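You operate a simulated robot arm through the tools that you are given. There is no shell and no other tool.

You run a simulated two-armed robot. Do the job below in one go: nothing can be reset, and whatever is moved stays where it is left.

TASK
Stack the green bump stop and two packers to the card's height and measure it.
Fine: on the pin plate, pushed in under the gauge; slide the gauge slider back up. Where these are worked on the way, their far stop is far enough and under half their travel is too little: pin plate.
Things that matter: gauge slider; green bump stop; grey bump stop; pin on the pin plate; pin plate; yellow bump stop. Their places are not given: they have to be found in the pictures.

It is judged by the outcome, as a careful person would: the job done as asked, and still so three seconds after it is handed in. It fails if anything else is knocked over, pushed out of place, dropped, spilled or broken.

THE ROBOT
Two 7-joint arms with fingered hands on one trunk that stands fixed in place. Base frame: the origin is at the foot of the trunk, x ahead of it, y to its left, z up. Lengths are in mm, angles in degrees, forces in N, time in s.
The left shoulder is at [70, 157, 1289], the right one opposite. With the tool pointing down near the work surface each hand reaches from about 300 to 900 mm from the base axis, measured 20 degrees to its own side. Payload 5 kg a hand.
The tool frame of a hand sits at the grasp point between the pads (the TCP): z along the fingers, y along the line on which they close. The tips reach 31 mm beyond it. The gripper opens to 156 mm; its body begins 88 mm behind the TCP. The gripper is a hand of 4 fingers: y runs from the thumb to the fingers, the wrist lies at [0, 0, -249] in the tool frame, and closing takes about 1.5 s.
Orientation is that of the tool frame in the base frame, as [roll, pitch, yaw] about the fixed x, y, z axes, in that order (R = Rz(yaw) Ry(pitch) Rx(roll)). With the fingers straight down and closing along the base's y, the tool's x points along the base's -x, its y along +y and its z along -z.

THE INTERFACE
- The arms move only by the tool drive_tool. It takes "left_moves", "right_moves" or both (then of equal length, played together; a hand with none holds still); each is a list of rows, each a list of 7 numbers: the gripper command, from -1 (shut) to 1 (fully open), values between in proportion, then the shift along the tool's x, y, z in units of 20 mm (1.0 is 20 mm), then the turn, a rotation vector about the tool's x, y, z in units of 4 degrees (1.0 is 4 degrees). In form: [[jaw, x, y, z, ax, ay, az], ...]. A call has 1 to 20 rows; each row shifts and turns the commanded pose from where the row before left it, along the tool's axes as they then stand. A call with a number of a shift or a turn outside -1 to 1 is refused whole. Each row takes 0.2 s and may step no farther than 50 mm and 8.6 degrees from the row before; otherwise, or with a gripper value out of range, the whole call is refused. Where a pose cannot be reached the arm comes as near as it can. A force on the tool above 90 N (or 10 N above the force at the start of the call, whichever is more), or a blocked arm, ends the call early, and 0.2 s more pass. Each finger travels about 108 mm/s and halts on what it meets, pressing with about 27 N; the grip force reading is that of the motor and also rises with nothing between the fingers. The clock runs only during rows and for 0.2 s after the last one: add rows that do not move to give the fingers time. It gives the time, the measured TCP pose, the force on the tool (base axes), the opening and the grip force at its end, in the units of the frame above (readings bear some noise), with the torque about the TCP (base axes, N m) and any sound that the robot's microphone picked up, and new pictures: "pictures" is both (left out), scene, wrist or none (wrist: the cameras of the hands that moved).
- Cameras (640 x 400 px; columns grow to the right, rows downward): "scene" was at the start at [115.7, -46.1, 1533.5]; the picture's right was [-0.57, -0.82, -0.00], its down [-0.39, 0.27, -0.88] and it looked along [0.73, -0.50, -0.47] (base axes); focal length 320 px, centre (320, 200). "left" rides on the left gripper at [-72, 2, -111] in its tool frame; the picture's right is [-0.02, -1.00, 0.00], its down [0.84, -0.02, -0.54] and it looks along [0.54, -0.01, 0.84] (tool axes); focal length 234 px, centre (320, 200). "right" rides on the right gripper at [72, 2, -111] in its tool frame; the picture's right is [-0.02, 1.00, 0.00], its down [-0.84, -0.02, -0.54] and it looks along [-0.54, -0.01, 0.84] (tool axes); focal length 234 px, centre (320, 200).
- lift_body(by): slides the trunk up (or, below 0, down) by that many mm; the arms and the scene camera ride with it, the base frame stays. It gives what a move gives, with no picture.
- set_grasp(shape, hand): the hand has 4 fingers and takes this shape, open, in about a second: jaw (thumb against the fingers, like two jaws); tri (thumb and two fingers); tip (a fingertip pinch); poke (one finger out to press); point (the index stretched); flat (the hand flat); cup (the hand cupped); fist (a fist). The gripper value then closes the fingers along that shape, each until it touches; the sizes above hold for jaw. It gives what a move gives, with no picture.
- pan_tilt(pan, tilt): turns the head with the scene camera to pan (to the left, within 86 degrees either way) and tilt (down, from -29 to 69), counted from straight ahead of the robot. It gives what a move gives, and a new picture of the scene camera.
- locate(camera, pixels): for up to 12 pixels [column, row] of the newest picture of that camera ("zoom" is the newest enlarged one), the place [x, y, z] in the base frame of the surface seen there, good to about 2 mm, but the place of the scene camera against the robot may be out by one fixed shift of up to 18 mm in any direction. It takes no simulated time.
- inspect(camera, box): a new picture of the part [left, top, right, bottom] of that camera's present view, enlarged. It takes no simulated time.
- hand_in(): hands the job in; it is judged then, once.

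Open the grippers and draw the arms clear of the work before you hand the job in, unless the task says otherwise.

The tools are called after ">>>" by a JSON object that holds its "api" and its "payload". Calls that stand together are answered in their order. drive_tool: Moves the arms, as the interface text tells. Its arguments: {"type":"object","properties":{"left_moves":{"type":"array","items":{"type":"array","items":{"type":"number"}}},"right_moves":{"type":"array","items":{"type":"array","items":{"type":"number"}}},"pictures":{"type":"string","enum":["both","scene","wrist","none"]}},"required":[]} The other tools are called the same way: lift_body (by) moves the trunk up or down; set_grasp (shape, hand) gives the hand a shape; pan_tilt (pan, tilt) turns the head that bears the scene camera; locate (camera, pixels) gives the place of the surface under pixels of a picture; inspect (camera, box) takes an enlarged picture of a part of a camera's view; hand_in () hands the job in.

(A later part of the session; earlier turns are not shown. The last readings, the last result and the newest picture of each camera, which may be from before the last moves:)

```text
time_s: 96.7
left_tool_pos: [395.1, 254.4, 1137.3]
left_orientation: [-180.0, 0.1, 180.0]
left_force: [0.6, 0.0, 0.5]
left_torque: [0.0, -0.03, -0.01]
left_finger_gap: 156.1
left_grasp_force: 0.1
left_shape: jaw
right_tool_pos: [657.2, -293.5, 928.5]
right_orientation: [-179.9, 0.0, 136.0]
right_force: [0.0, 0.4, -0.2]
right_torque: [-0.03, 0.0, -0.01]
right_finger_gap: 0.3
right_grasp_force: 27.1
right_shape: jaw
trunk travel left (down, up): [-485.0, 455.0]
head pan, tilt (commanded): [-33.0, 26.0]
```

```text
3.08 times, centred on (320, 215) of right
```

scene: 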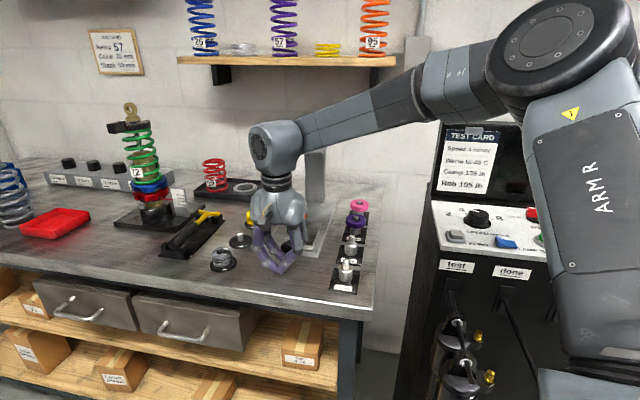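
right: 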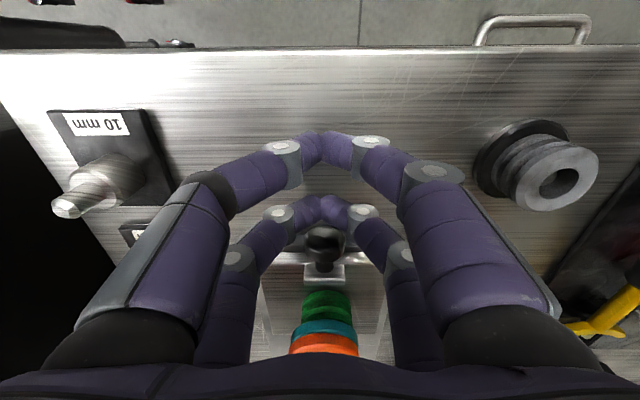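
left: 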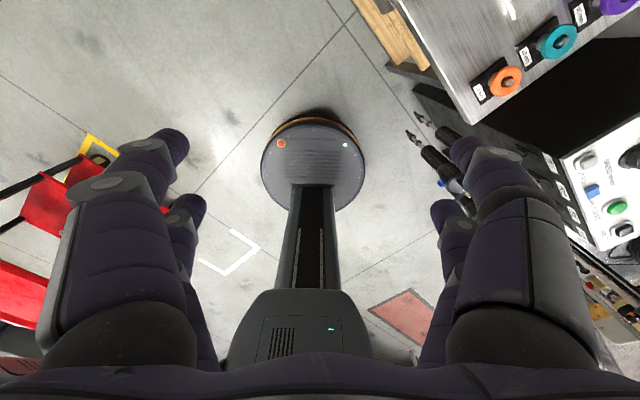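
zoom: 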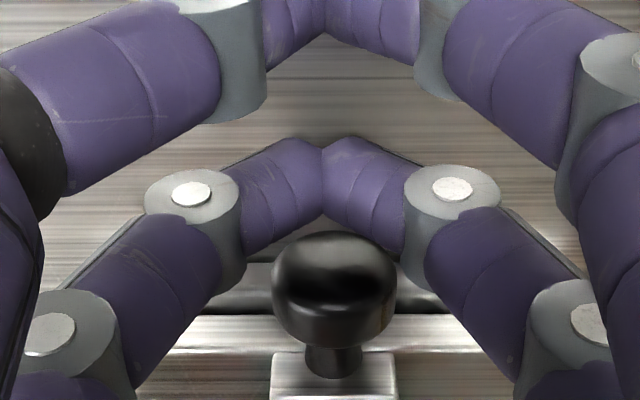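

Closed fingertips are right in front of the knob. I push the plate in slowly along the line.

>>> {"api": "drive_tool", "payload": {"right_moves": [[-1, -0.3, 0.07, 0, 0, 0, 0], [-1, -0.3, 0, 0, 0, 0, 0], [-1, -0.3, 0, 0, 0, 0, 0], [-1, -0.3, 0, 0, 0, 0, 0], [-1, -0.3, 0, 0, 0, 0, 0], [-1, -0.4, 0, 0, 0, 0, 0], [-1, -0.4, 0, 0, 0, 0, 0], [-1, -0.4, 0, 0, 0, 0, 0], [-1, -0.4, 0, 0, 0, 0, 0], [-1, -0.4, 0, 0, 0, 0, 0]]}}

```text
time_s: 98.9
left_tool_pos: [395.6, 253.8, 1136.8]
left_orientation: [-180.0, 0.0, 179.9]
left_force: [0.5, 0.2, 0.0]
left_torque: [0.02, 0.04, 0.0]
left_finger_gap: 155.7
left_grasp_force: 0.0
left_shape: jaw
right_tool_pos: [709.6, -342.7, 928.0]
right_orientation: [-179.9, 0.0, 136.0]
right_force: [0.4, -0.7, 0.0]
right_torque: [0.02, -0.01, 0.02]
right_finger_gap: 0.1
right_grasp_force: 26.9
right_shape: jaw
trunk travel left (down, up): [-485.0, 455.0]
head pan, tilt (commanded): [-33.0, 26.0]
```

scene: 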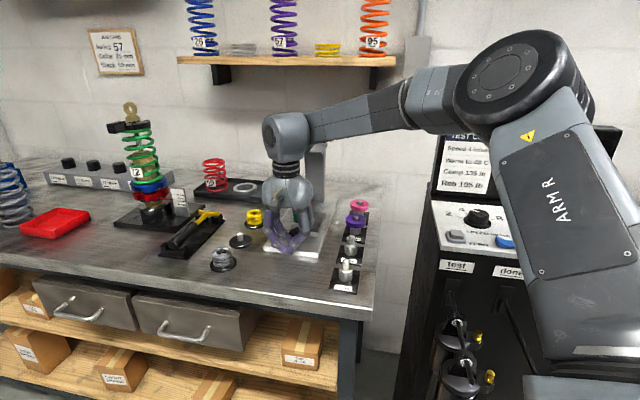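
right: 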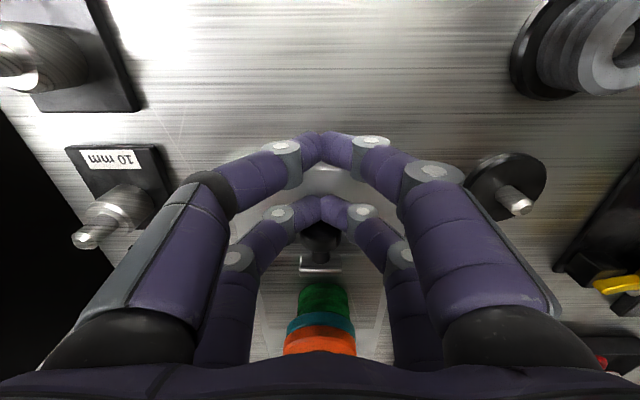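

The plate is moving in with the stack steady. I keep pushing toward the inner stop.

>>> {"api": "drive_tool", "payload": {"right_moves": [[-1, -0.4, 0, 0, 0, 0, 0], [-1, -0.4, 0, 0, 0, 0, 0], [-1, -0.4, 0, 0, 0, 0, 0], [-1, -0.4, 0, 0, 0, 0, 0], [-1, -0.4, 0, 0, 0, 0, 0], [-1, -0.4, 0, 0, 0, 0, 0], [-1, -0.3, 0, 0, 0, 0, 0]]}}

```text
time_s: 100.5
left_tool_pos: [393.3, 252.3, 1137.1]
left_orientation: [180.0, 0.0, -180.0]
left_force: [0.9, 0.3, -0.9]
left_torque: [-0.01, 0.03, -0.02]
left_finger_gap: 156.0
left_grasp_force: 0.1
left_shape: jaw
right_tool_pos: [748.5, -378.5, 928.9]
right_orientation: [-179.9, 0.0, 136.1]
right_force: [-1.1, -0.1, -0.7]
right_torque: [0.01, 0.03, -0.03]
right_finger_gap: 0.1
right_grasp_force: 27.1
right_shape: jaw
trunk travel left (down, up): [-485.0, 455.0]
head pan, tilt (commanded): [-33.0, 26.0]
```

scene: 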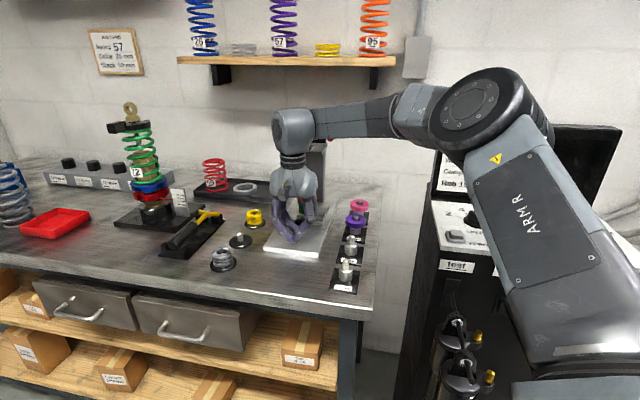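
right: 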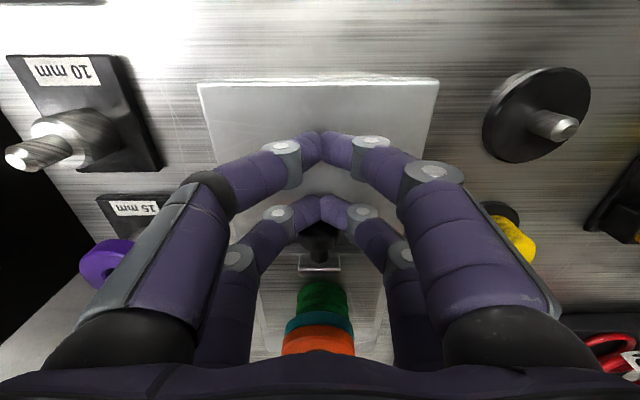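

Plate at about 16 mm from the original position. I continue in 4 mm steps, watching force.

>>> {"api": "drive_tool", "payload": {"right_moves": [[-1, -0.2, 0, 0, 0, 0, 0], [-1, -0.2, 0, 0, 0, 0, 0], [-1, -0.2, 0, 0, 0, 0, 0], [-1, -0.15, 0, 0, 0, 0, 0], [-1, 0, 0, 0, 0, 0, 0]], "pictures": "wrist"}}

```text
time_s: 101.7
left_tool_pos: [394.6, 253.6, 1137.3]
left_orientation: [180.0, 0.1, 180.0]
left_force: [-0.6, -0.3, 0.1]
left_torque: [-0.03, 0.0, 0.02]
left_finger_gap: 155.9
left_grasp_force: 0.0
left_shape: jaw
right_tool_pos: [758.8, -389.2, 930.0]
right_orientation: [179.9, 0.0, 136.0]
right_force: [-0.6, 0.6, 0.7]
right_torque: [0.0, 0.03, -0.01]
right_finger_gap: 0.1
right_grasp_force: 27.0
right_shape: jaw
trunk travel left (down, up): [-485.0, 455.0]
head pan, tilt (commanded): [-33.0, 26.0]
```

right: 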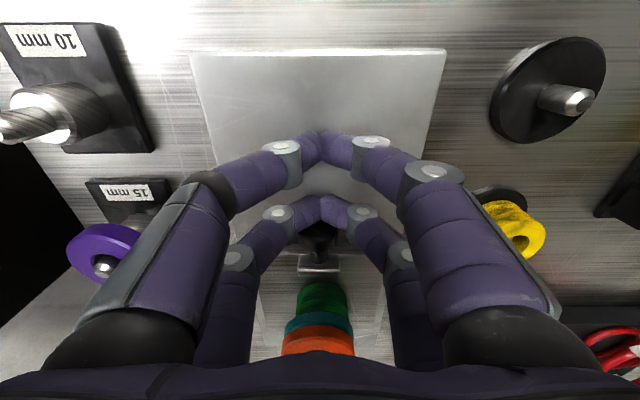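

No stop force yet; I push a few more millimetres.

>>> {"api": "drive_tool", "payload": {"right_moves": [[-1, -0.15, 0, 0, 0, 0, 0], [-1, -0.15, 0, 0, 0, 0, 0], [-1, 0, 0, 0, 0, 0, 0]], "pictures": "wrist"}}

```text
time_s: 102.5
left_tool_pos: [391.9, 253.7, 1137.8]
left_orientation: [-180.0, 0.1, -179.8]
left_force: [0.3, 0.0, 0.8]
left_torque: [-0.04, 0.03, 0.0]
left_finger_gap: 155.9
left_grasp_force: 0.1
left_shape: jaw
right_tool_pos: [760.3, -390.9, 930.0]
right_orientation: [-179.9, -0.1, 136.1]
right_force: [-15.1, 12.9, -3.2]
right_torque: [0.32, 0.39, -0.09]
right_finger_gap: 0.0
right_grasp_force: 26.9
right_shape: jaw
trunk travel left (down, up): [-485.0, 455.0]
head pan, tilt (commanded): [-33.0, 26.0]
```

right: 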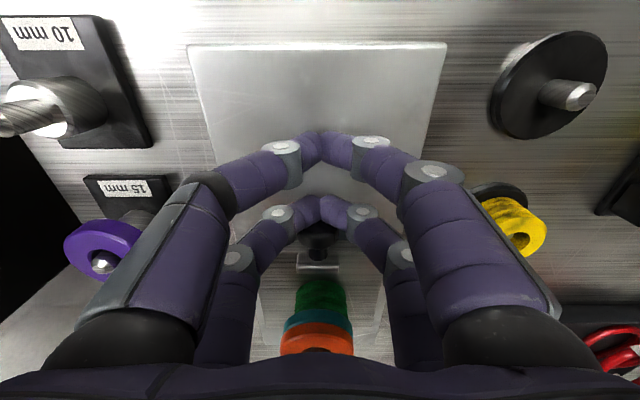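

Push-back of ~20 N: the plate is at its inner stop. I back off and raise the hand to look at the gauge.

>>> {"api": "drive_tool", "payload": {"right_moves": [[-1, 0.5, 0, 0, 0, 0, 0], [-1, 1, 0, 0, 0, 0, 0], [-1, 1, 0, 0, 0, 0, 0], [-1, 1, 0, 0, 0, 0, 0], [-1, 1, 0, -1, 0, 0, 0], [-1, 1, 0, -1, 0, 0, 0], [-1, 1, 0, -1, 0, 0, 0], [-1, 1, 0, -1, 0, 0, 0], [-1, 1, 0, -1, 0, 0, 0], [-1, 0, 0, -1, 0, 0, 0], [-1, 0, 0, -1, 0, 0, 0], [-1, 0, 0, -1, 0, 0, 0], [-1, 0, 0, -1, 0, 0, 0], [-1, 0, 0, -1, 0, 0, 0], [-1, 0, 0, 0, 0, 0, 0]]}}

>>> {"api": "inspect", "payload": {"camera": "scene", "box": [250, 100, 370, 260]}}

```text
time_s: 105.7
left_tool_pos: [394.4, 252.2, 1136.4]
left_orientation: [180.0, 0.0, -180.0]
left_force: [0.5, 0.6, 0.5]
left_torque: [0.02, 0.0, -0.02]
left_finger_gap: 155.9
left_grasp_force: 0.0
left_shape: jaw
right_tool_pos: [641.0, -275.1, 1128.4]
right_orientation: [180.0, 0.0, 136.0]
right_force: [0.5, -0.6, 1.0]
right_torque: [-0.01, 0.06, 0.01]
right_finger_gap: 0.0
right_grasp_force: 26.8
right_shape: jaw
trunk travel left (down, up): [-485.0, 455.0]
head pan, tilt (commanded): [-33.0, 26.0]
```

scene: 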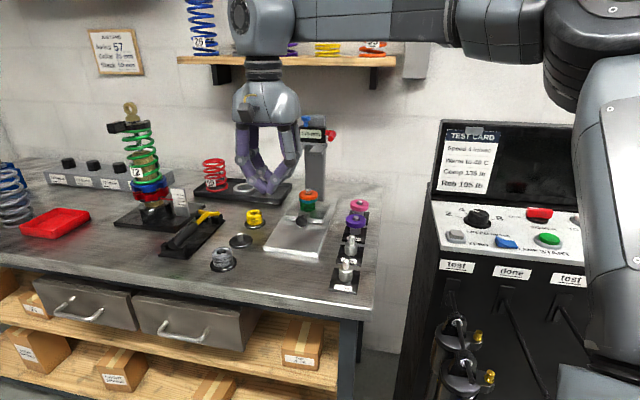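
right: 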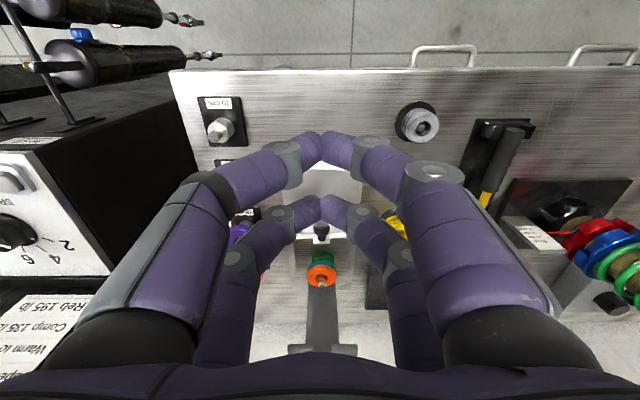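

```text
2.50 times, centred on (310, 180) of scene
```

zoom: 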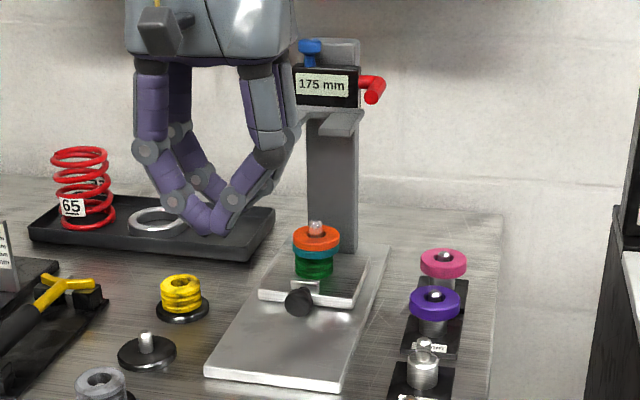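

The stack stands under the fork and the gauge still reads 175 mm. The red handle sits at t≈180, z≈1122 along the line; I'll tilt the hand forward (~68°) to grip its end from the robot side. First sideways shift and part of the turn.

>>> {"api": "drive_tool", "payload": {"right_moves": [[-1, 0, -0.85, 0, 0, 0, 0], [-1, 0, -0.85, 0, 0, 0, 0], [-1, 0, -0.85, 0, 0, 0, 0], [-1, 0, -0.85, 0, 0, 0, 0], [-1, -0.6, 0, -0.05, 0, -1, 0], [-1, -0.602, 0, -0.008, 0, -1, 0], [-1, -0.601, 0, 0.034, 0, -1, 0], [-1, -0.598, 0, 0.076, 0, -1, 0], [-1, -0.59, 0, 0.118, 0, -1, 0], [-1, -0.581, 0, 0.158, 0, -1, 0], [-1, -0.568, 0, 0.199, 0, -1, 0], [-1, -0.553, 0, 0.238, 0, -1, 0], [-1, 0, 0, 0, 0, 0, 0]]}}

```text
time_s: 108.5
left_tool_pos: [393.1, 253.0, 1137.9]
left_orientation: [179.9, 0.0, 180.0]
left_force: [-0.9, 0.2, -1.4]
left_torque: [-0.02, 0.02, 0.02]
left_finger_gap: 155.8
left_grasp_force: 0.1
left_shape: jaw
right_tool_pos: [662.4, -391.2, 1137.0]
right_orientation: [180.0, 32.1, 136.0]
right_force: [0.4, -0.5, -0.6]
right_torque: [0.03, -0.01, 0.03]
right_finger_gap: 0.0
right_grasp_force: 27.5
right_shape: jaw
trunk travel left (down, up): [-485.0, 455.0]
head pan, tilt (commanded): [-33.0, 26.0]
```

scene: 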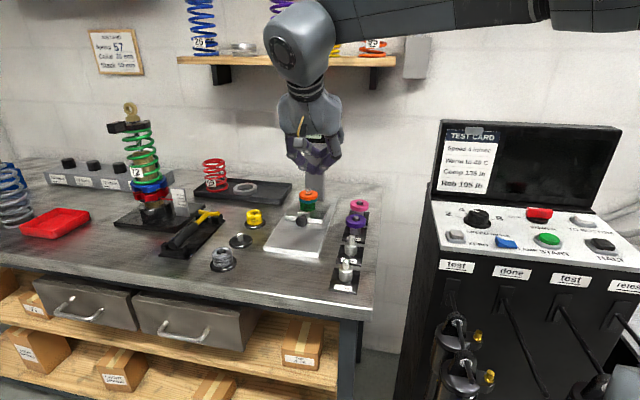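
right: 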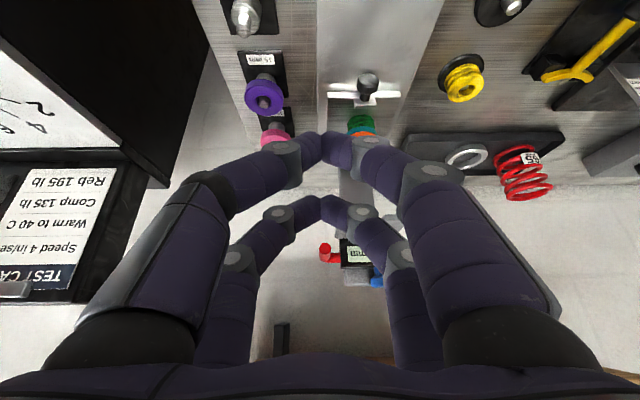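

Reached tilt 32° at s≈748, t≈179. I continue the turn to 68° while moving forward.

>>> {"api": "drive_tool", "payload": {"right_moves": [[-1, -0.535, 0, 0.275, 0, -1, 0], [-1, -0.515, 0, 0.312, 0, -1, 0], [-1, -0.492, 0, 0.347, 0, -1, 0], [-1, -0.466, 0, 0.381, 0, -1, 0], [-1, -0.438, 0, 0.412, 0, -1, 0], [-1, -0.409, 0, 0.442, 0, -1, 0], [-1, -0.377, 0, 0.47, 0, -1, 0], [-1, -0.343, 0, 0.494, 0, -1, 0], [-1, -0.308, 0, 0.518, 0, -1, 0], [-0.35, 0, 0, 0, 0, 0, 0], [-0.35, 0, 0, 0, 0, 0, 0], [-0.35, 0, 0, 0, 0, 0, 0]]}}

```text
time_s: 111.1
left_tool_pos: [394.6, 252.6, 1136.6]
left_orientation: [179.9, -0.1, -180.0]
left_force: [0.3, 0.5, 0.7]
left_torque: [0.0, 0.0, 0.0]
left_finger_gap: 155.9
left_grasp_force: 0.1
left_shape: jaw
right_tool_pos: [757.0, -484.2, 1188.8]
right_orientation: [-178.4, 67.1, 137.8]
right_force: [0.4, -0.6, 0.3]
right_torque: [0.02, -0.01, 0.01]
right_finger_gap: 50.3
right_grasp_force: 0.0
right_shape: jaw
right hand out of reach, approached as far as the arm can: row 7, 8, 9
trunk travel left (down, up): [-485.0, 455.0]
head pan, tilt (commanded): [-33.0, 26.0]
```

scene: 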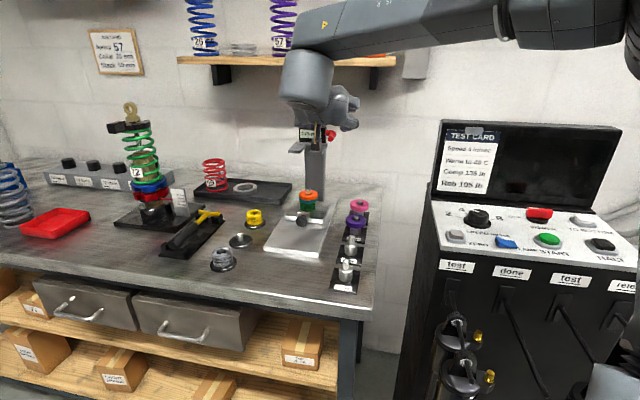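
right: 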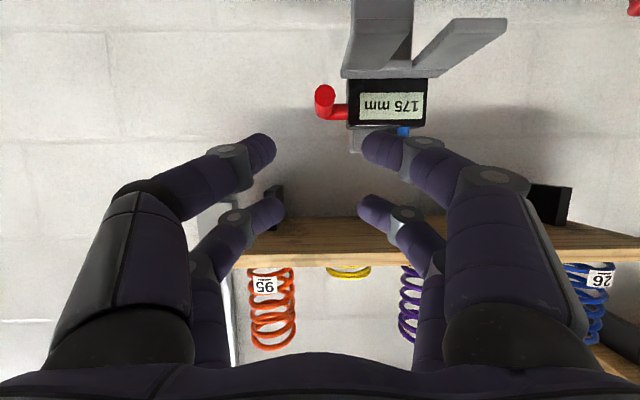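

The 68° pitch hits a wrist limit (position drifted up to z 1189). The camera now has a clear frontal view of the gauge: handle end at (324,97), display at (390,103). I measure it before choosing a flatter approach.

>>> {"api": "inspect", "payload": {"camera": "right", "box": [290, 0, 530, 160]}}

>>> {"api": "locate", "payload": {"camera": "right", "pixels": [[325, 95], [317, 95], [334, 95], [325, 87], [325, 108], [332, 112], [342, 112], [350, 95], [427, 100], [390, 85], [390, 120], [402, 131]]}}

>>> {"api": "locate", "payload": {"camera": "right", "pixels": [[345, 65], [360, 10], [375, 60], [440, 60], [490, 28], [470, 22], [405, 75], [432, 75], [350, 73], [360, 140], [385, 20], [410, 60]]}}

```text
2.50 times, centred on (410, 80) of right
```

zoom: 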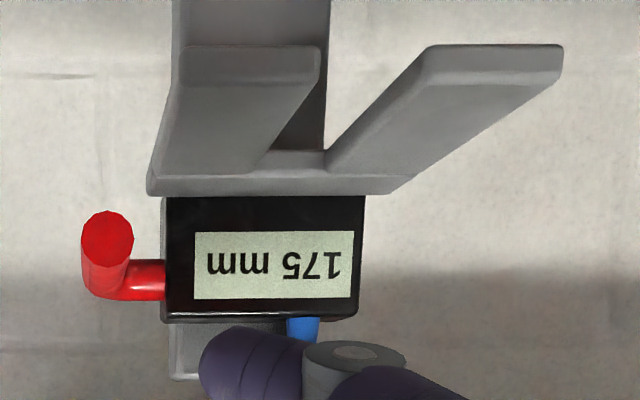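

```text
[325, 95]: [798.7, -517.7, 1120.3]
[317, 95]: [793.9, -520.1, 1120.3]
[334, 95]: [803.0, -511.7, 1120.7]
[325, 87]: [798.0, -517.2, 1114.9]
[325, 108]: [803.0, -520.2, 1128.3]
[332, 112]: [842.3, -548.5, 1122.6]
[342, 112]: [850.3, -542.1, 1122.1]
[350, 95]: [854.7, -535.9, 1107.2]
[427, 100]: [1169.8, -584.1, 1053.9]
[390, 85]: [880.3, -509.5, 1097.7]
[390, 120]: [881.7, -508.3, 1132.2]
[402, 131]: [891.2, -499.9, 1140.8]
```

```text
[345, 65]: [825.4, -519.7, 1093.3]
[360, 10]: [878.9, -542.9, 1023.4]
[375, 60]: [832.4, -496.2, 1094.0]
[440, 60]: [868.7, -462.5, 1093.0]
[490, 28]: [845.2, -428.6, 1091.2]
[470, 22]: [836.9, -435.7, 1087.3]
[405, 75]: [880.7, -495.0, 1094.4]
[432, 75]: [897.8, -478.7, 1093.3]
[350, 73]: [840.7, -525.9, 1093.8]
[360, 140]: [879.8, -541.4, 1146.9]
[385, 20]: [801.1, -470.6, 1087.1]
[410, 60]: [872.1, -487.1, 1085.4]
```

Handle end face is at s≈933, t≈183, z≈1120 (⌀16), its length runs to s≈987; head front at s≈987, top 1143. I flatten back to ~48° tilt, where the near finger pair can grip the handle's end.

>>> {"api": "drive_tool", "payload": {"right_moves": [[-0.35, 0.2, 0, -0.3, 0, 0.95, 0], [-0.35, 0.2, 0, -0.3, 0, 0.95, 0], [-0.35, 0, 0, 0, 0, 0.95, 0], [-0.35, 0, 0, 0, 0, 0.95, 0], [-0.35, 0, 0, 0, 0, 0.95, 0], [-0.35, 0, 0, 0, 0, 0, 0]]}}

```text
time_s: 112.5
left_tool_pos: [393.7, 253.0, 1136.2]
left_orientation: [180.0, 0.0, -179.9]
left_force: [0.2, -0.8, 0.0]
left_torque: [0.02, -0.01, 0.0]
left_finger_gap: 156.0
left_grasp_force: 0.1
left_shape: jaw
right_tool_pos: [746.7, -473.6, 1186.5]
right_orientation: [180.0, 49.0, 136.0]
right_force: [-0.4, -0.1, -0.1]
right_torque: [-0.03, 0.01, 0.01]
right_finger_gap: 50.0
right_grasp_force: 0.2
right_shape: jaw
trunk travel left (down, up): [-485.0, 455.0]
head pan, tilt (commanded): [-33.0, 26.0]
```

scene: 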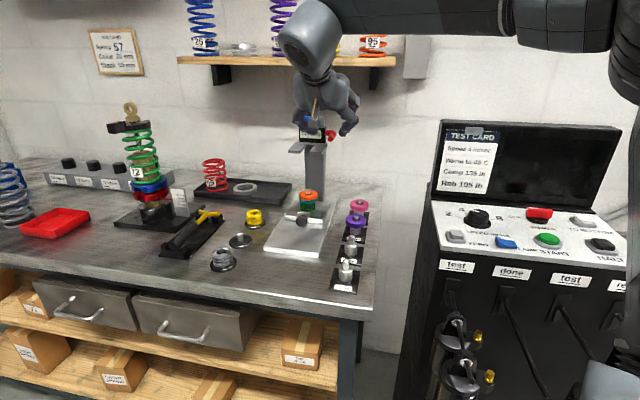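
right: 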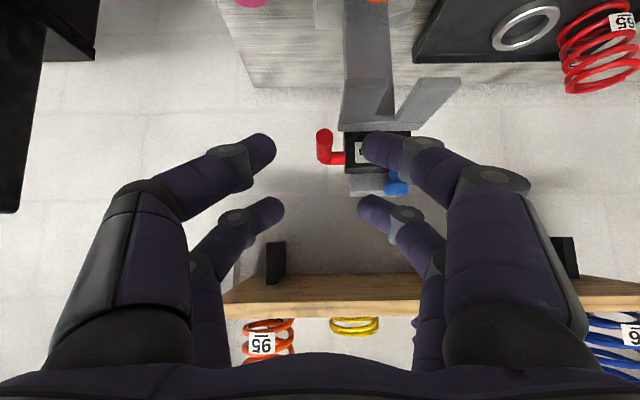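

Orientation is now exact (49° tilt). I advance 31 mm, centre on the handle's t, and narrow the gap, then look before straddling it.

>>> {"api": "drive_tool", "payload": {"right_moves": [[-0.54, -0.5, 0.09, 0.58, 0, 0, 0], [-0.54, -0.5, 0.09, 0.58, 0, 0, 0], [-0.54, 0, 0, 0, 0, 0, 0]]}}

>>> {"api": "inspect", "payload": {"camera": "right", "box": [230, 80, 450, 240]}}

>>> {"api": "inspect", "payload": {"camera": "scene", "box": [270, 70, 370, 160]}}

```text
time_s: 113.3
left_tool_pos: [392.7, 252.6, 1138.1]
left_orientation: [-180.0, 0.0, 179.9]
left_force: [-0.9, -0.2, 0.2]
left_torque: [-0.02, 0.0, 0.04]
left_finger_gap: 155.9
left_grasp_force: 0.0
left_shape: jaw
right_tool_pos: [771.1, -493.8, 1188.6]
right_orientation: [179.9, 49.0, 136.1]
right_force: [-0.9, 0.5, 0.4]
right_torque: [0.01, -0.02, -0.02]
right_finger_gap: 36.3
right_grasp_force: 0.2
right_shape: jaw
trunk travel left (down, up): [-485.0, 455.0]
head pan, tilt (commanded): [-33.0, 26.0]
```

scene: 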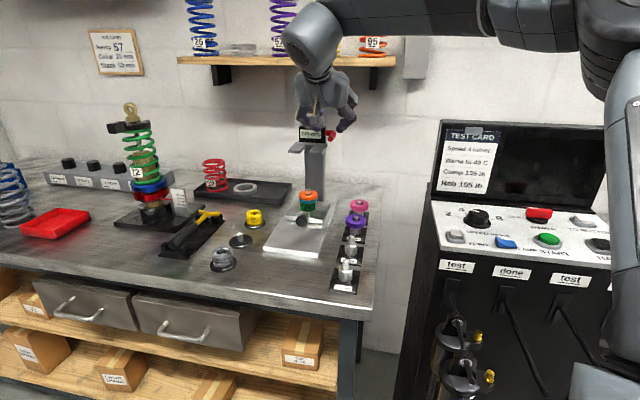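
right: 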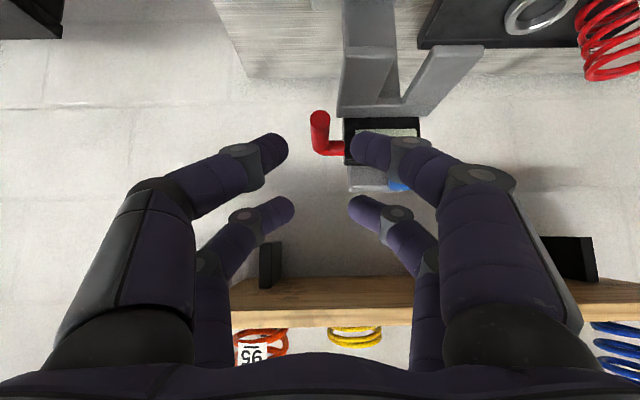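

```text
2.50 times, centred on (340, 160) of right
```

zoom: 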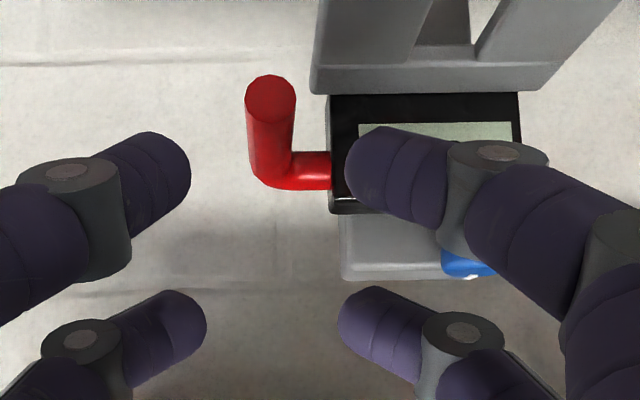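

```text
4.44 times, centred on (320, 115) of scene
```

zoom: 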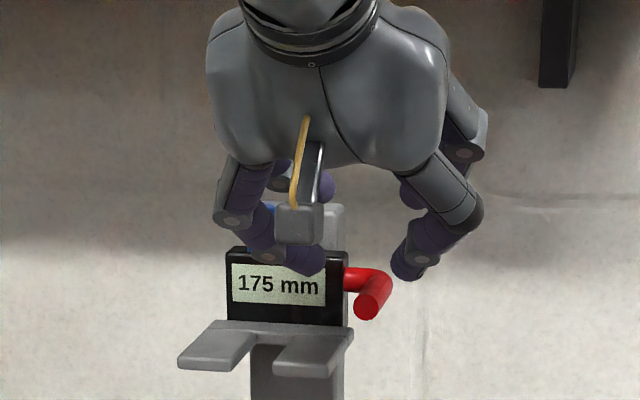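

The handle (col 320) lies midway between the fingers. I advance 45 mm along the finger direction so the near pair straddles the handle's end, then check.

>>> {"api": "drive_tool", "payload": {"right_moves": [[-0.54, 0.027, 0.03, 0.74, 0, 0, 0], [-0.54, 0.027, 0, 0.74, 0, 0, 0], [-0.54, 0.027, 0, 0.74, 0, 0, 0], [-0.54, 0, 0, 0, 0, 0, 0]]}}

>>> {"api": "inspect", "payload": {"camera": "right", "box": [230, 80, 450, 240]}}

>>> {"api": "inspect", "payload": {"camera": "scene", "box": [270, 80, 370, 170]}}

```text
time_s: 114.3
left_tool_pos: [392.4, 253.0, 1136.4]
left_orientation: [180.0, 0.1, 179.9]
left_force: [-0.4, 1.1, 0.7]
left_torque: [0.0, -0.03, 0.04]
left_finger_gap: 155.9
left_grasp_force: 0.1
left_shape: jaw
right_tool_pos: [794.2, -514.7, 1156.0]
right_orientation: [-180.0, 49.1, 135.9]
right_force: [-0.8, -0.4, 0.6]
right_torque: [-0.02, 0.01, 0.01]
right_finger_gap: 36.3
right_grasp_force: 0.0
right_shape: jaw
trunk travel left (down, up): [-485.0, 455.0]
head pan, tilt (commanded): [-33.0, 26.0]
```

scene: 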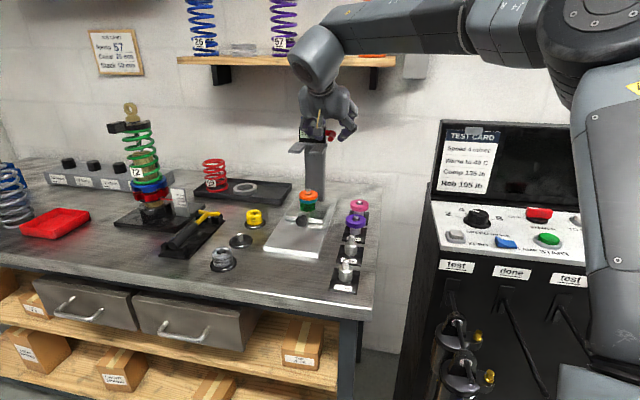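
right: 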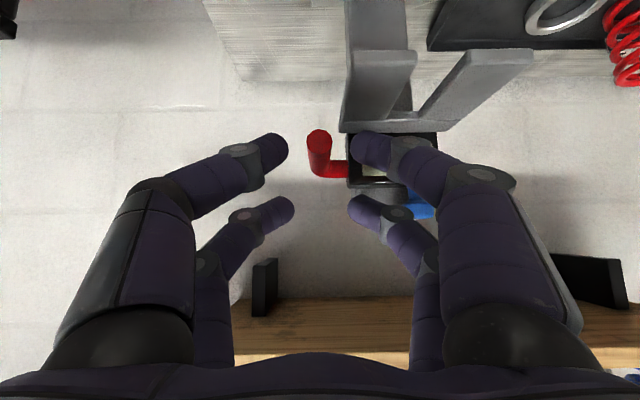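

```text
2.50 times, centred on (340, 160) of right
```

zoom: 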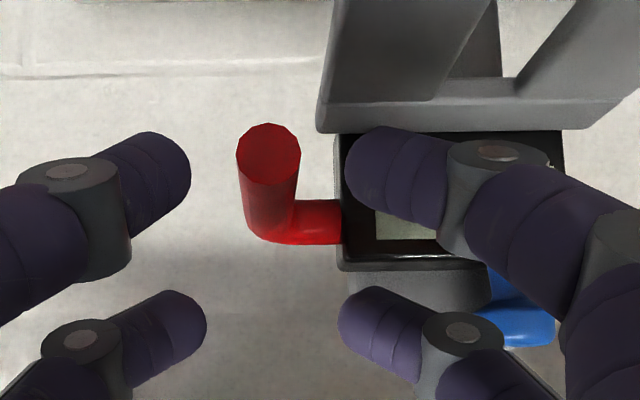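

```text
4.44 times, centred on (320, 125) of scene
```

zoom: 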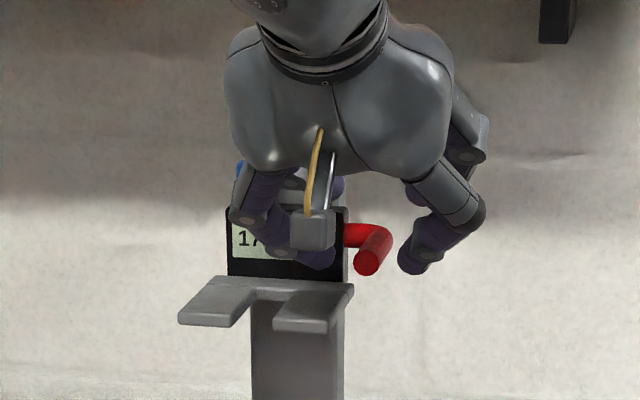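

The handle end is level with the near fingertips. I advance 15 mm more so the near pair overlaps the handle, then close on it.

>>> {"api": "drive_tool", "payload": {"right_moves": [[-0.54, 0, 0, 0.4, 0, 0, 0], [-0.54, 0, 0, 0.35, 0, 0, 0], [-0.54, 0, 0, 0, 0, 0, 0], [-0.8, 0, 0, 0, 0, 0, 0], [-1, 0, 0, 0, 0, 0, 0], [-1, 0, 0, 0, 0, 0, 0], [-1, 0, 0, 0, 0, 0, 0]]}}

>>> {"api": "inspect", "payload": {"camera": "right", "box": [230, 80, 450, 240]}}

>>> {"api": "inspect", "payload": {"camera": "scene", "box": [270, 80, 370, 170]}}

```text
time_s: 115.9
left_tool_pos: [393.8, 253.3, 1137.0]
left_orientation: [180.0, 0.0, 179.9]
left_force: [1.1, 0.9, 0.4]
left_torque: [-0.02, 0.01, 0.0]
left_finger_gap: 155.9
left_grasp_force: 0.0
left_shape: jaw
right_tool_pos: [805.1, -522.8, 1143.7]
right_orientation: [-179.9, 48.9, 136.2]
right_force: [0.8, 0.1, -3.9]
right_torque: [-0.02, -0.01, -0.01]
right_finger_gap: 1.7
right_grasp_force: 26.8
right_shape: jaw
trunk travel left (down, up): [-485.0, 455.0]
head pan, tilt (commanded): [-33.0, 26.0]
```

scene: 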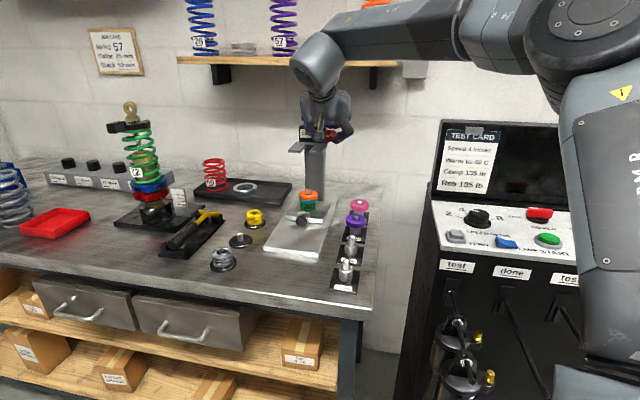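
right: 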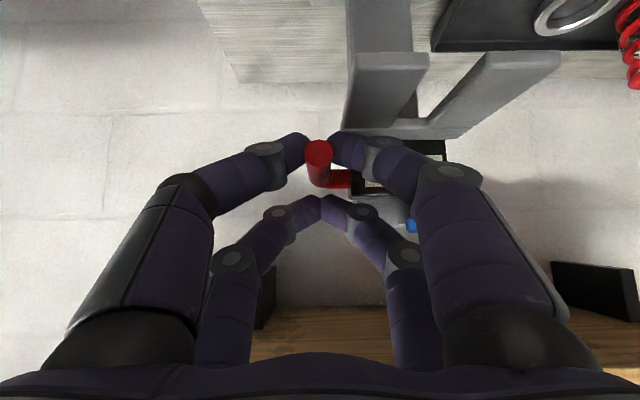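

```text
2.50 times, centred on (340, 160) of right
```

zoom: 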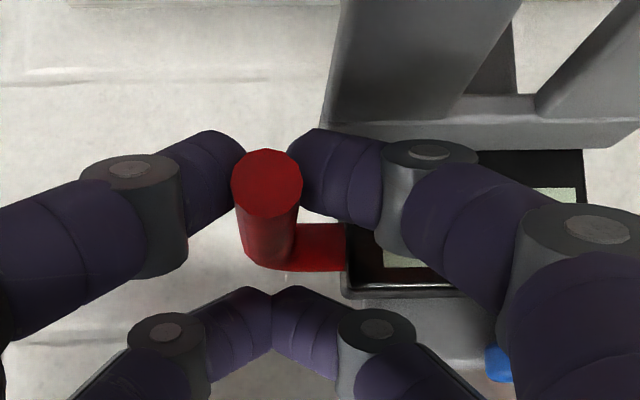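

```text
4.44 times, centred on (320, 125) of scene
```

zoom: 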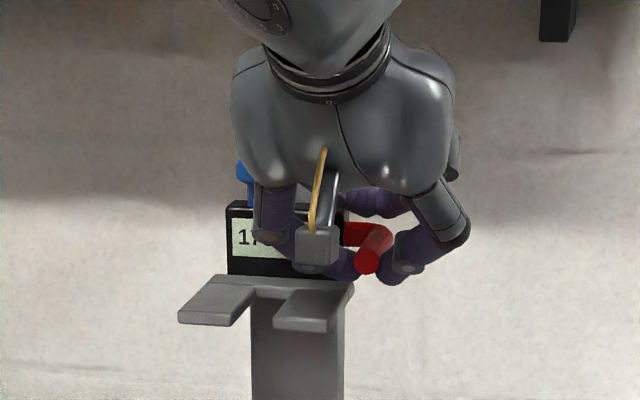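

The near pair holds the handle end. I try lowering 20 mm straight down and check that the slider follows.

>>> {"api": "drive_tool", "payload": {"right_moves": [[-1, 0.19, 0, 0.164, 0, 0, 0], [-1, 0.19, 0, 0.164, 0, 0, 0], [-1, 0.19, 0, 0.164, 0, 0, 0], [-1, 0.19, 0, 0.164, 0, 0, 0], [-1, 0, 0, 0, 0, 0, 0]]}}

>>> {"api": "inspect", "payload": {"camera": "scene", "box": [270, 90, 370, 180]}}

>>> {"api": "inspect", "payload": {"camera": "right", "box": [230, 80, 450, 240]}}

```text
time_s: 117.1
left_tool_pos: [395.2, 252.8, 1136.4]
left_orientation: [180.0, 0.0, -179.9]
left_force: [0.0, 0.3, 0.3]
left_torque: [0.02, -0.01, -0.02]
left_finger_gap: 155.9
left_grasp_force: 0.1
left_shape: jaw
right_tool_pos: [804.1, -523.5, 1125.3]
right_orientation: [179.9, 49.0, 136.2]
right_force: [3.5, -3.1, -0.8]
right_torque: [-0.07, -0.05, -0.03]
right_finger_gap: 1.8
right_grasp_force: 27.3
right_shape: jaw
trunk travel left (down, up): [-485.0, 455.0]
head pan, tilt (commanded): [-33.0, 26.0]
```

scene: 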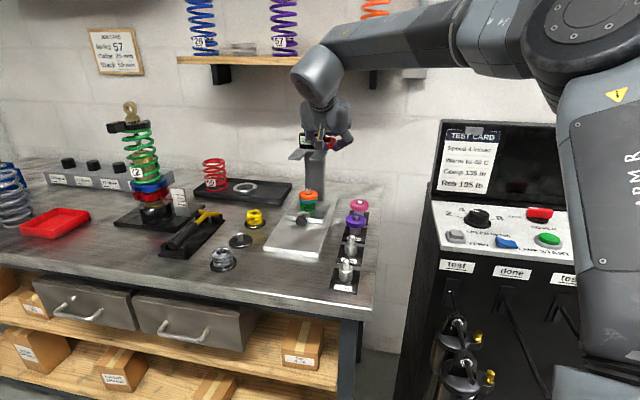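
right: 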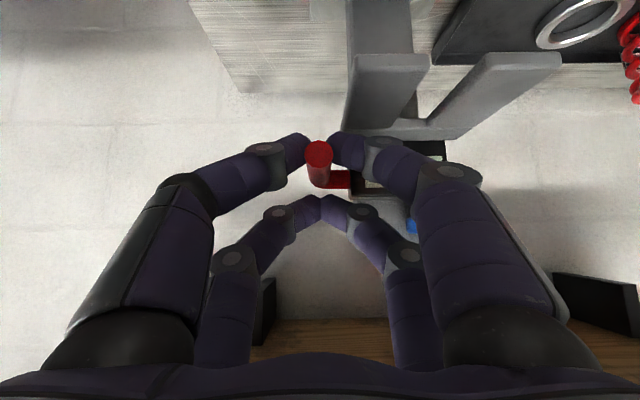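

```text
4.44 times, centred on (320, 135) of scene
```

zoom: 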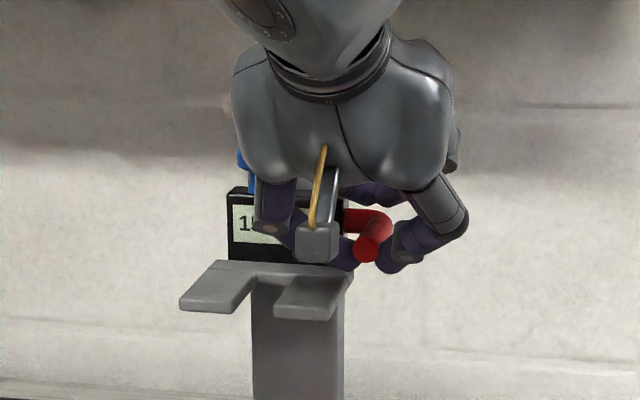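

```text
2.50 times, centred on (340, 160) of right
```

zoom: 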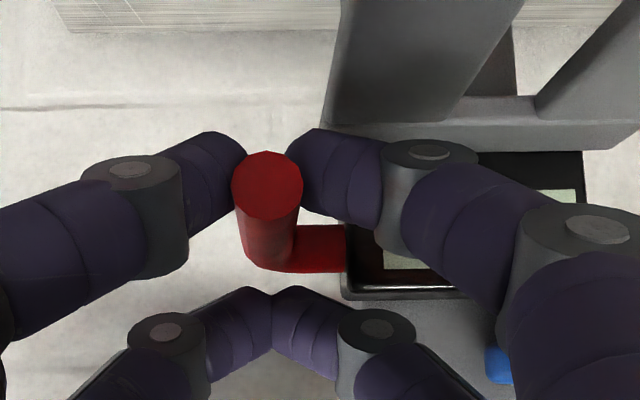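

The slider follows the hand (display and fork moved down together). I lower 80 mm more.

>>> {"api": "drive_tool", "payload": {"right_moves": [[-1, 0.3775, 0, 0.328, 0, 0, 0], [-1, 0.3775, 0, 0.328, 0, 0, 0], [-1, 0.3775, 0, 0.328, 0, 0, 0], [-1, 0.3775, 0, 0.328, 0, 0, 0], [-1, 0.3775, 0, 0.328, 0, 0, 0], [-1, 0.3775, 0, 0.328, 0, 0, 0], [-1, 0.3775, 0, 0.328, 0, 0, 0], [-1, 0.3775, 0, 0.328, 0, 0, 0], [-1, 0, 0, 0, 0, 0, 0]]}}

>>> {"api": "inspect", "payload": {"camera": "scene", "box": [265, 130, 365, 220]}}

>>> {"api": "inspect", "payload": {"camera": "right", "box": [230, 80, 450, 240]}}

```text
time_s: 119.1
left_tool_pos: [394.6, 253.2, 1138.1]
left_orientation: [180.0, -0.1, 180.0]
left_force: [1.0, -0.2, -0.1]
left_torque: [0.0, 0.01, 0.03]
left_finger_gap: 156.0
left_grasp_force: 0.0
left_shape: jaw
right_tool_pos: [804.8, -524.7, 1044.9]
right_orientation: [-179.8, 48.9, 136.1]
right_force: [1.2, -2.0, -2.2]
right_torque: [-0.06, 0.0, -0.01]
right_finger_gap: 1.7
right_grasp_force: 27.0
right_shape: jaw
trunk travel left (down, up): [-485.0, 455.0]
head pan, tilt (commanded): [-33.0, 26.0]
```

scene: 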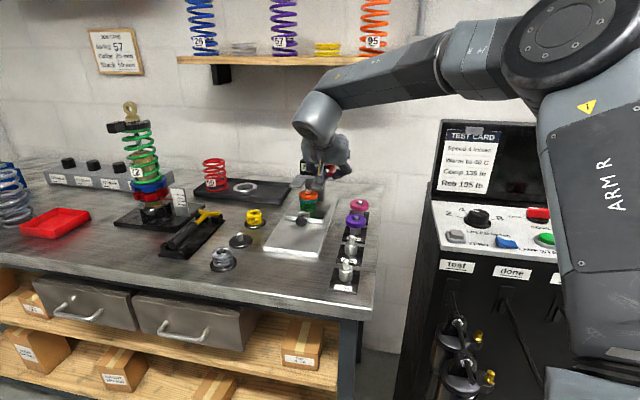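
right: 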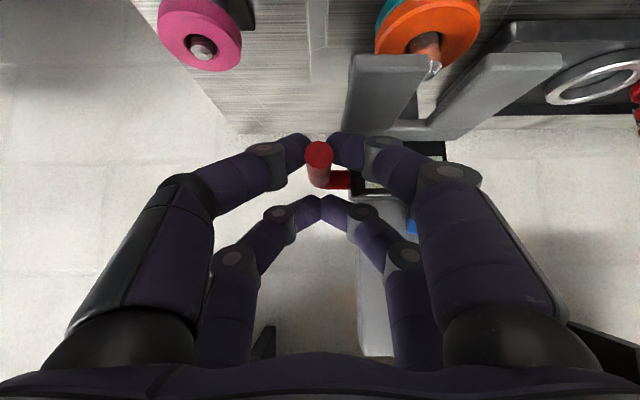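

```text
4.44 times, centred on (315, 175) of scene
```

zoom: 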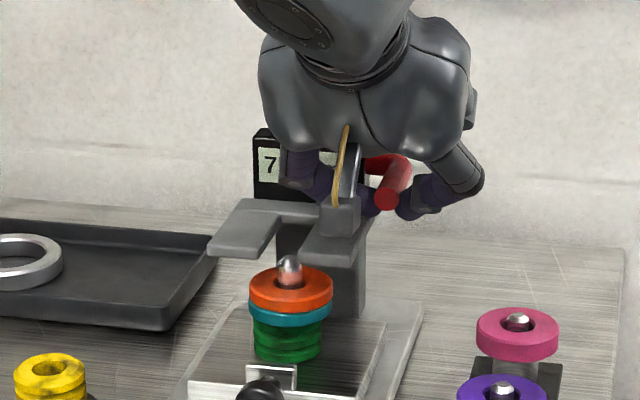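

```text
2.50 times, centred on (340, 160) of right
```

zoom: 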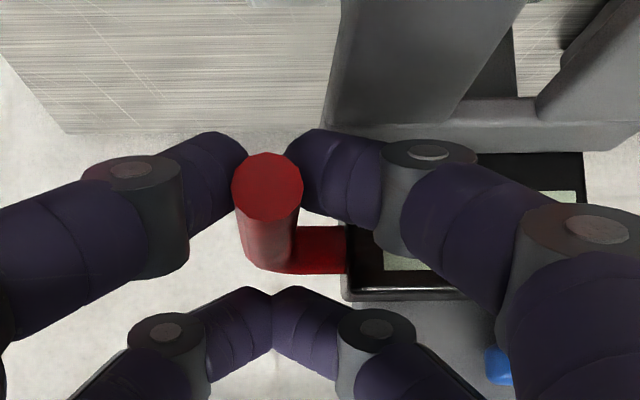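

Reading is now in the 70s and the pin lines up with the fork's slot. I lower 20 mm more, then approach contact gently.

>>> {"api": "drive_tool", "payload": {"right_moves": [[-1, 0.19, 0, 0.164, 0, 0, 0], [-1, 0.19, 0, 0.164, 0, 0, 0], [-1, 0.19, 0, 0.164, 0, 0, 0], [-1, 0.19, 0, 0.164, 0, 0, 0], [-1, 0, 0, 0, 0, 0, 0]]}}

>>> {"api": "inspect", "payload": {"camera": "scene", "box": [265, 140, 365, 230]}}

>>> {"api": "inspect", "payload": {"camera": "right", "box": [330, 0, 500, 140]}}

```text
time_s: 120.3
left_tool_pos: [392.5, 252.9, 1136.2]
left_orientation: [-180.0, 0.0, 179.9]
left_force: [0.7, 0.0, -0.1]
left_torque: [0.05, 0.03, -0.02]
left_finger_gap: 155.7
left_grasp_force: 0.0
left_shape: jaw
right_tool_pos: [804.2, -523.2, 1025.8]
right_orientation: [-179.9, 49.1, 136.0]
right_force: [2.5, -1.9, 0.6]
right_torque: [-0.05, -0.08, 0.05]
right_finger_gap: 1.6
right_grasp_force: 27.0
right_shape: jaw
trunk travel left (down, up): [-485.0, 455.0]
head pan, tilt (commanded): [-33.0, 26.0]
```

scene: 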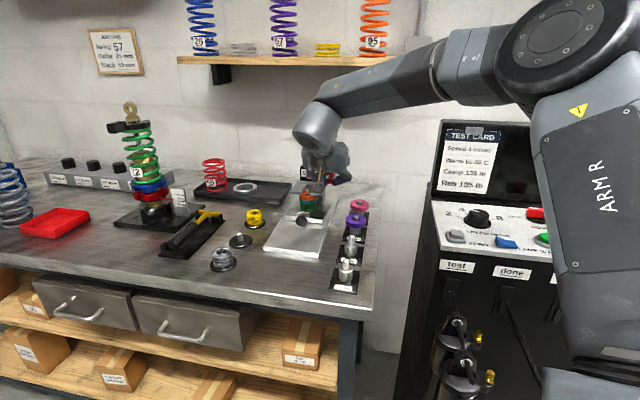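
right: 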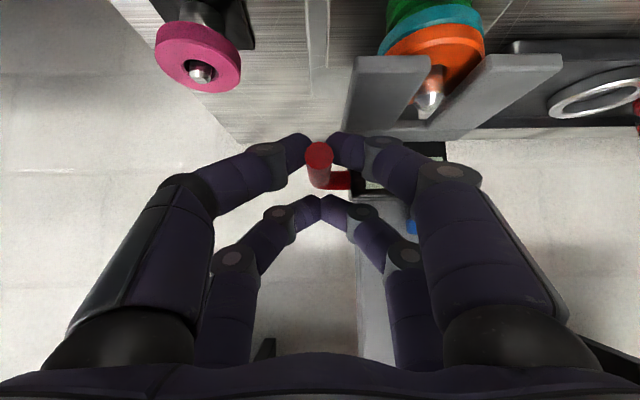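

```text
4.44 times, centred on (315, 185) of scene
```

zoom: 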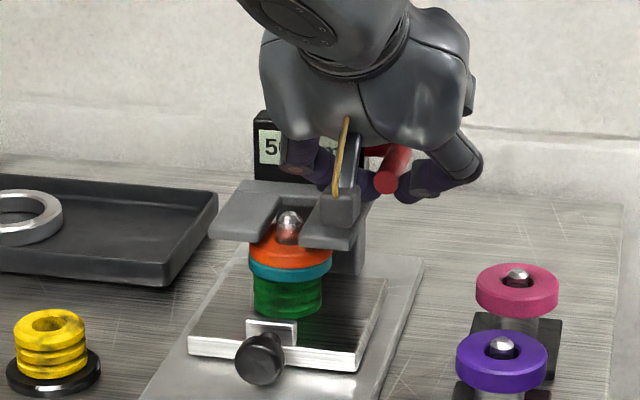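

```text
2.86 times, centred on (415, 70) of right
```

zoom: 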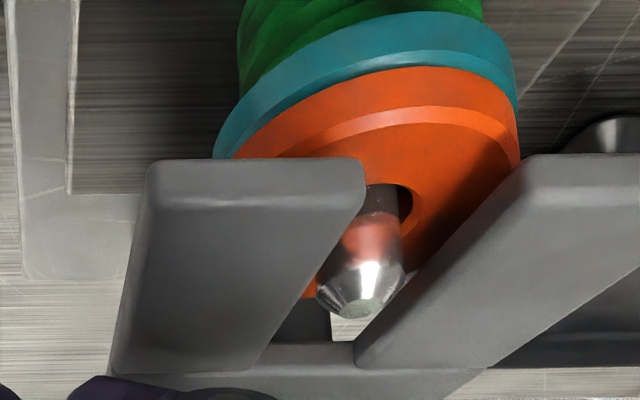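

The fork straddles the pin; the display shows 5x. I lower 6 mm more in 2 mm steps.

>>> {"api": "drive_tool", "payload": {"right_moves": [[-1, 0.0755, 0, 0.0656, 0, 0, 0], [-1, 0.0755, 0, 0.0656, 0, 0, 0], [-1, 0.0755, 0, 0.0656, 0, 0, 0], [-1, 0, 0, 0, 0, 0, 0]], "pictures": "scene"}}

>>> {"api": "inspect", "payload": {"camera": "scene", "box": [265, 145, 365, 235]}}

```text
time_s: 121.3
left_tool_pos: [394.2, 252.9, 1137.2]
left_orientation: [-179.9, 0.0, -180.0]
left_force: [0.4, 0.3, 0.4]
left_torque: [-0.01, 0.05, 0.02]
left_finger_gap: 156.1
left_grasp_force: 0.0
left_shape: jaw
right_tool_pos: [804.4, -525.1, 1020.1]
right_orientation: [-180.0, 49.1, 135.9]
right_force: [2.9, -1.7, 1.1]
right_torque: [-0.04, -0.05, -0.02]
right_finger_gap: 1.8
right_grasp_force: 27.0
right_shape: jaw
trunk travel left (down, up): [-485.0, 455.0]
head pan, tilt (commanded): [-33.0, 26.0]
```

scene: 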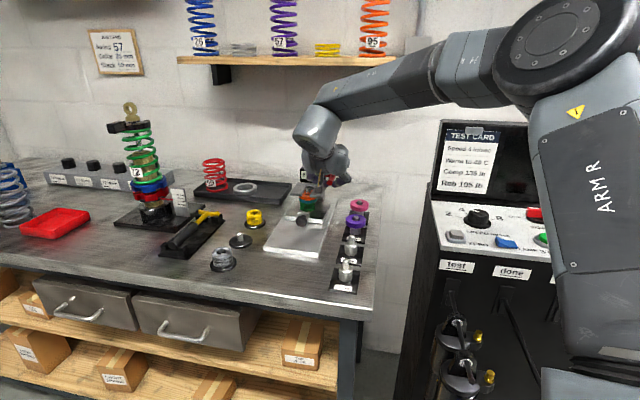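

```text
4.44 times, centred on (315, 190) of scene
```

zoom: 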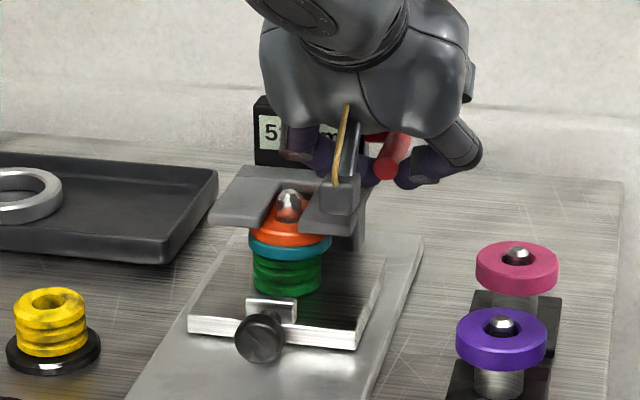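

Not touching yet (force ~1 N). I lower 3 mm more.

>>> {"api": "drive_tool", "payload": {"right_moves": [[-1, 0.057, 0, 0.049, 0, 0, 0], [-1, 0.057, 0, 0.049, 0, 0, 0], [-1, 0, 0, 0, 0, 0, 0]], "pictures": "scene"}}

>>> {"api": "inspect", "payload": {"camera": "scene", "box": [265, 145, 365, 235]}}

```text
time_s: 122.1
left_tool_pos: [394.9, 251.4, 1136.7]
left_orientation: [-180.0, -0.1, -180.0]
left_force: [1.2, -0.5, -0.7]
left_torque: [-0.01, 0.02, 0.02]
left_finger_gap: 155.7
left_grasp_force: 0.1
left_shape: jaw
right_tool_pos: [804.9, -523.8, 1013.0]
right_orientation: [-179.9, 48.6, 136.2]
right_force: [-0.3, 0.5, -8.6]
right_torque: [-0.16, -0.16, 0.04]
right_finger_gap: 0.1
right_grasp_force: 27.4
right_shape: jaw
trunk travel left (down, up): [-485.0, 455.0]
head pan, tilt (commanded): [-33.0, 26.0]
```

scene: 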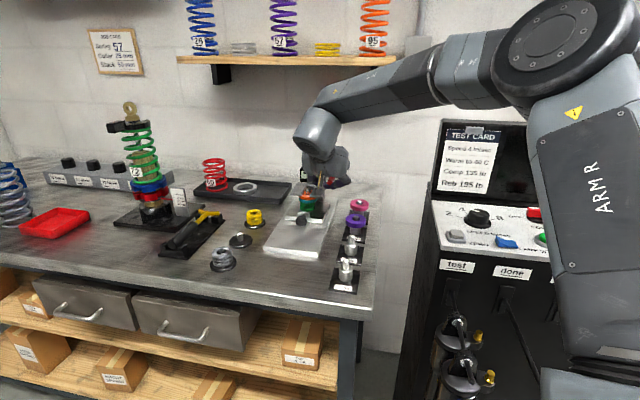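

```text
4.44 times, centred on (315, 190) of scene
```

zoom: 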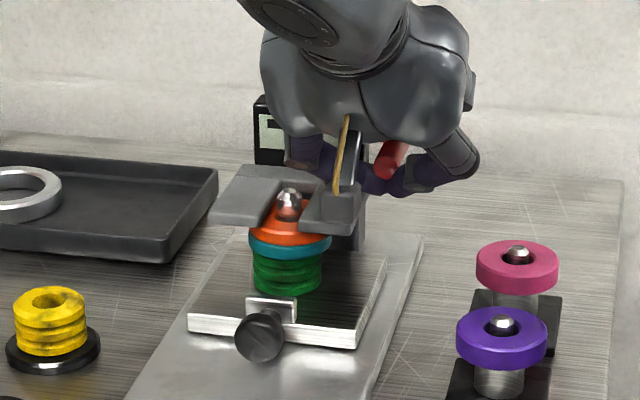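

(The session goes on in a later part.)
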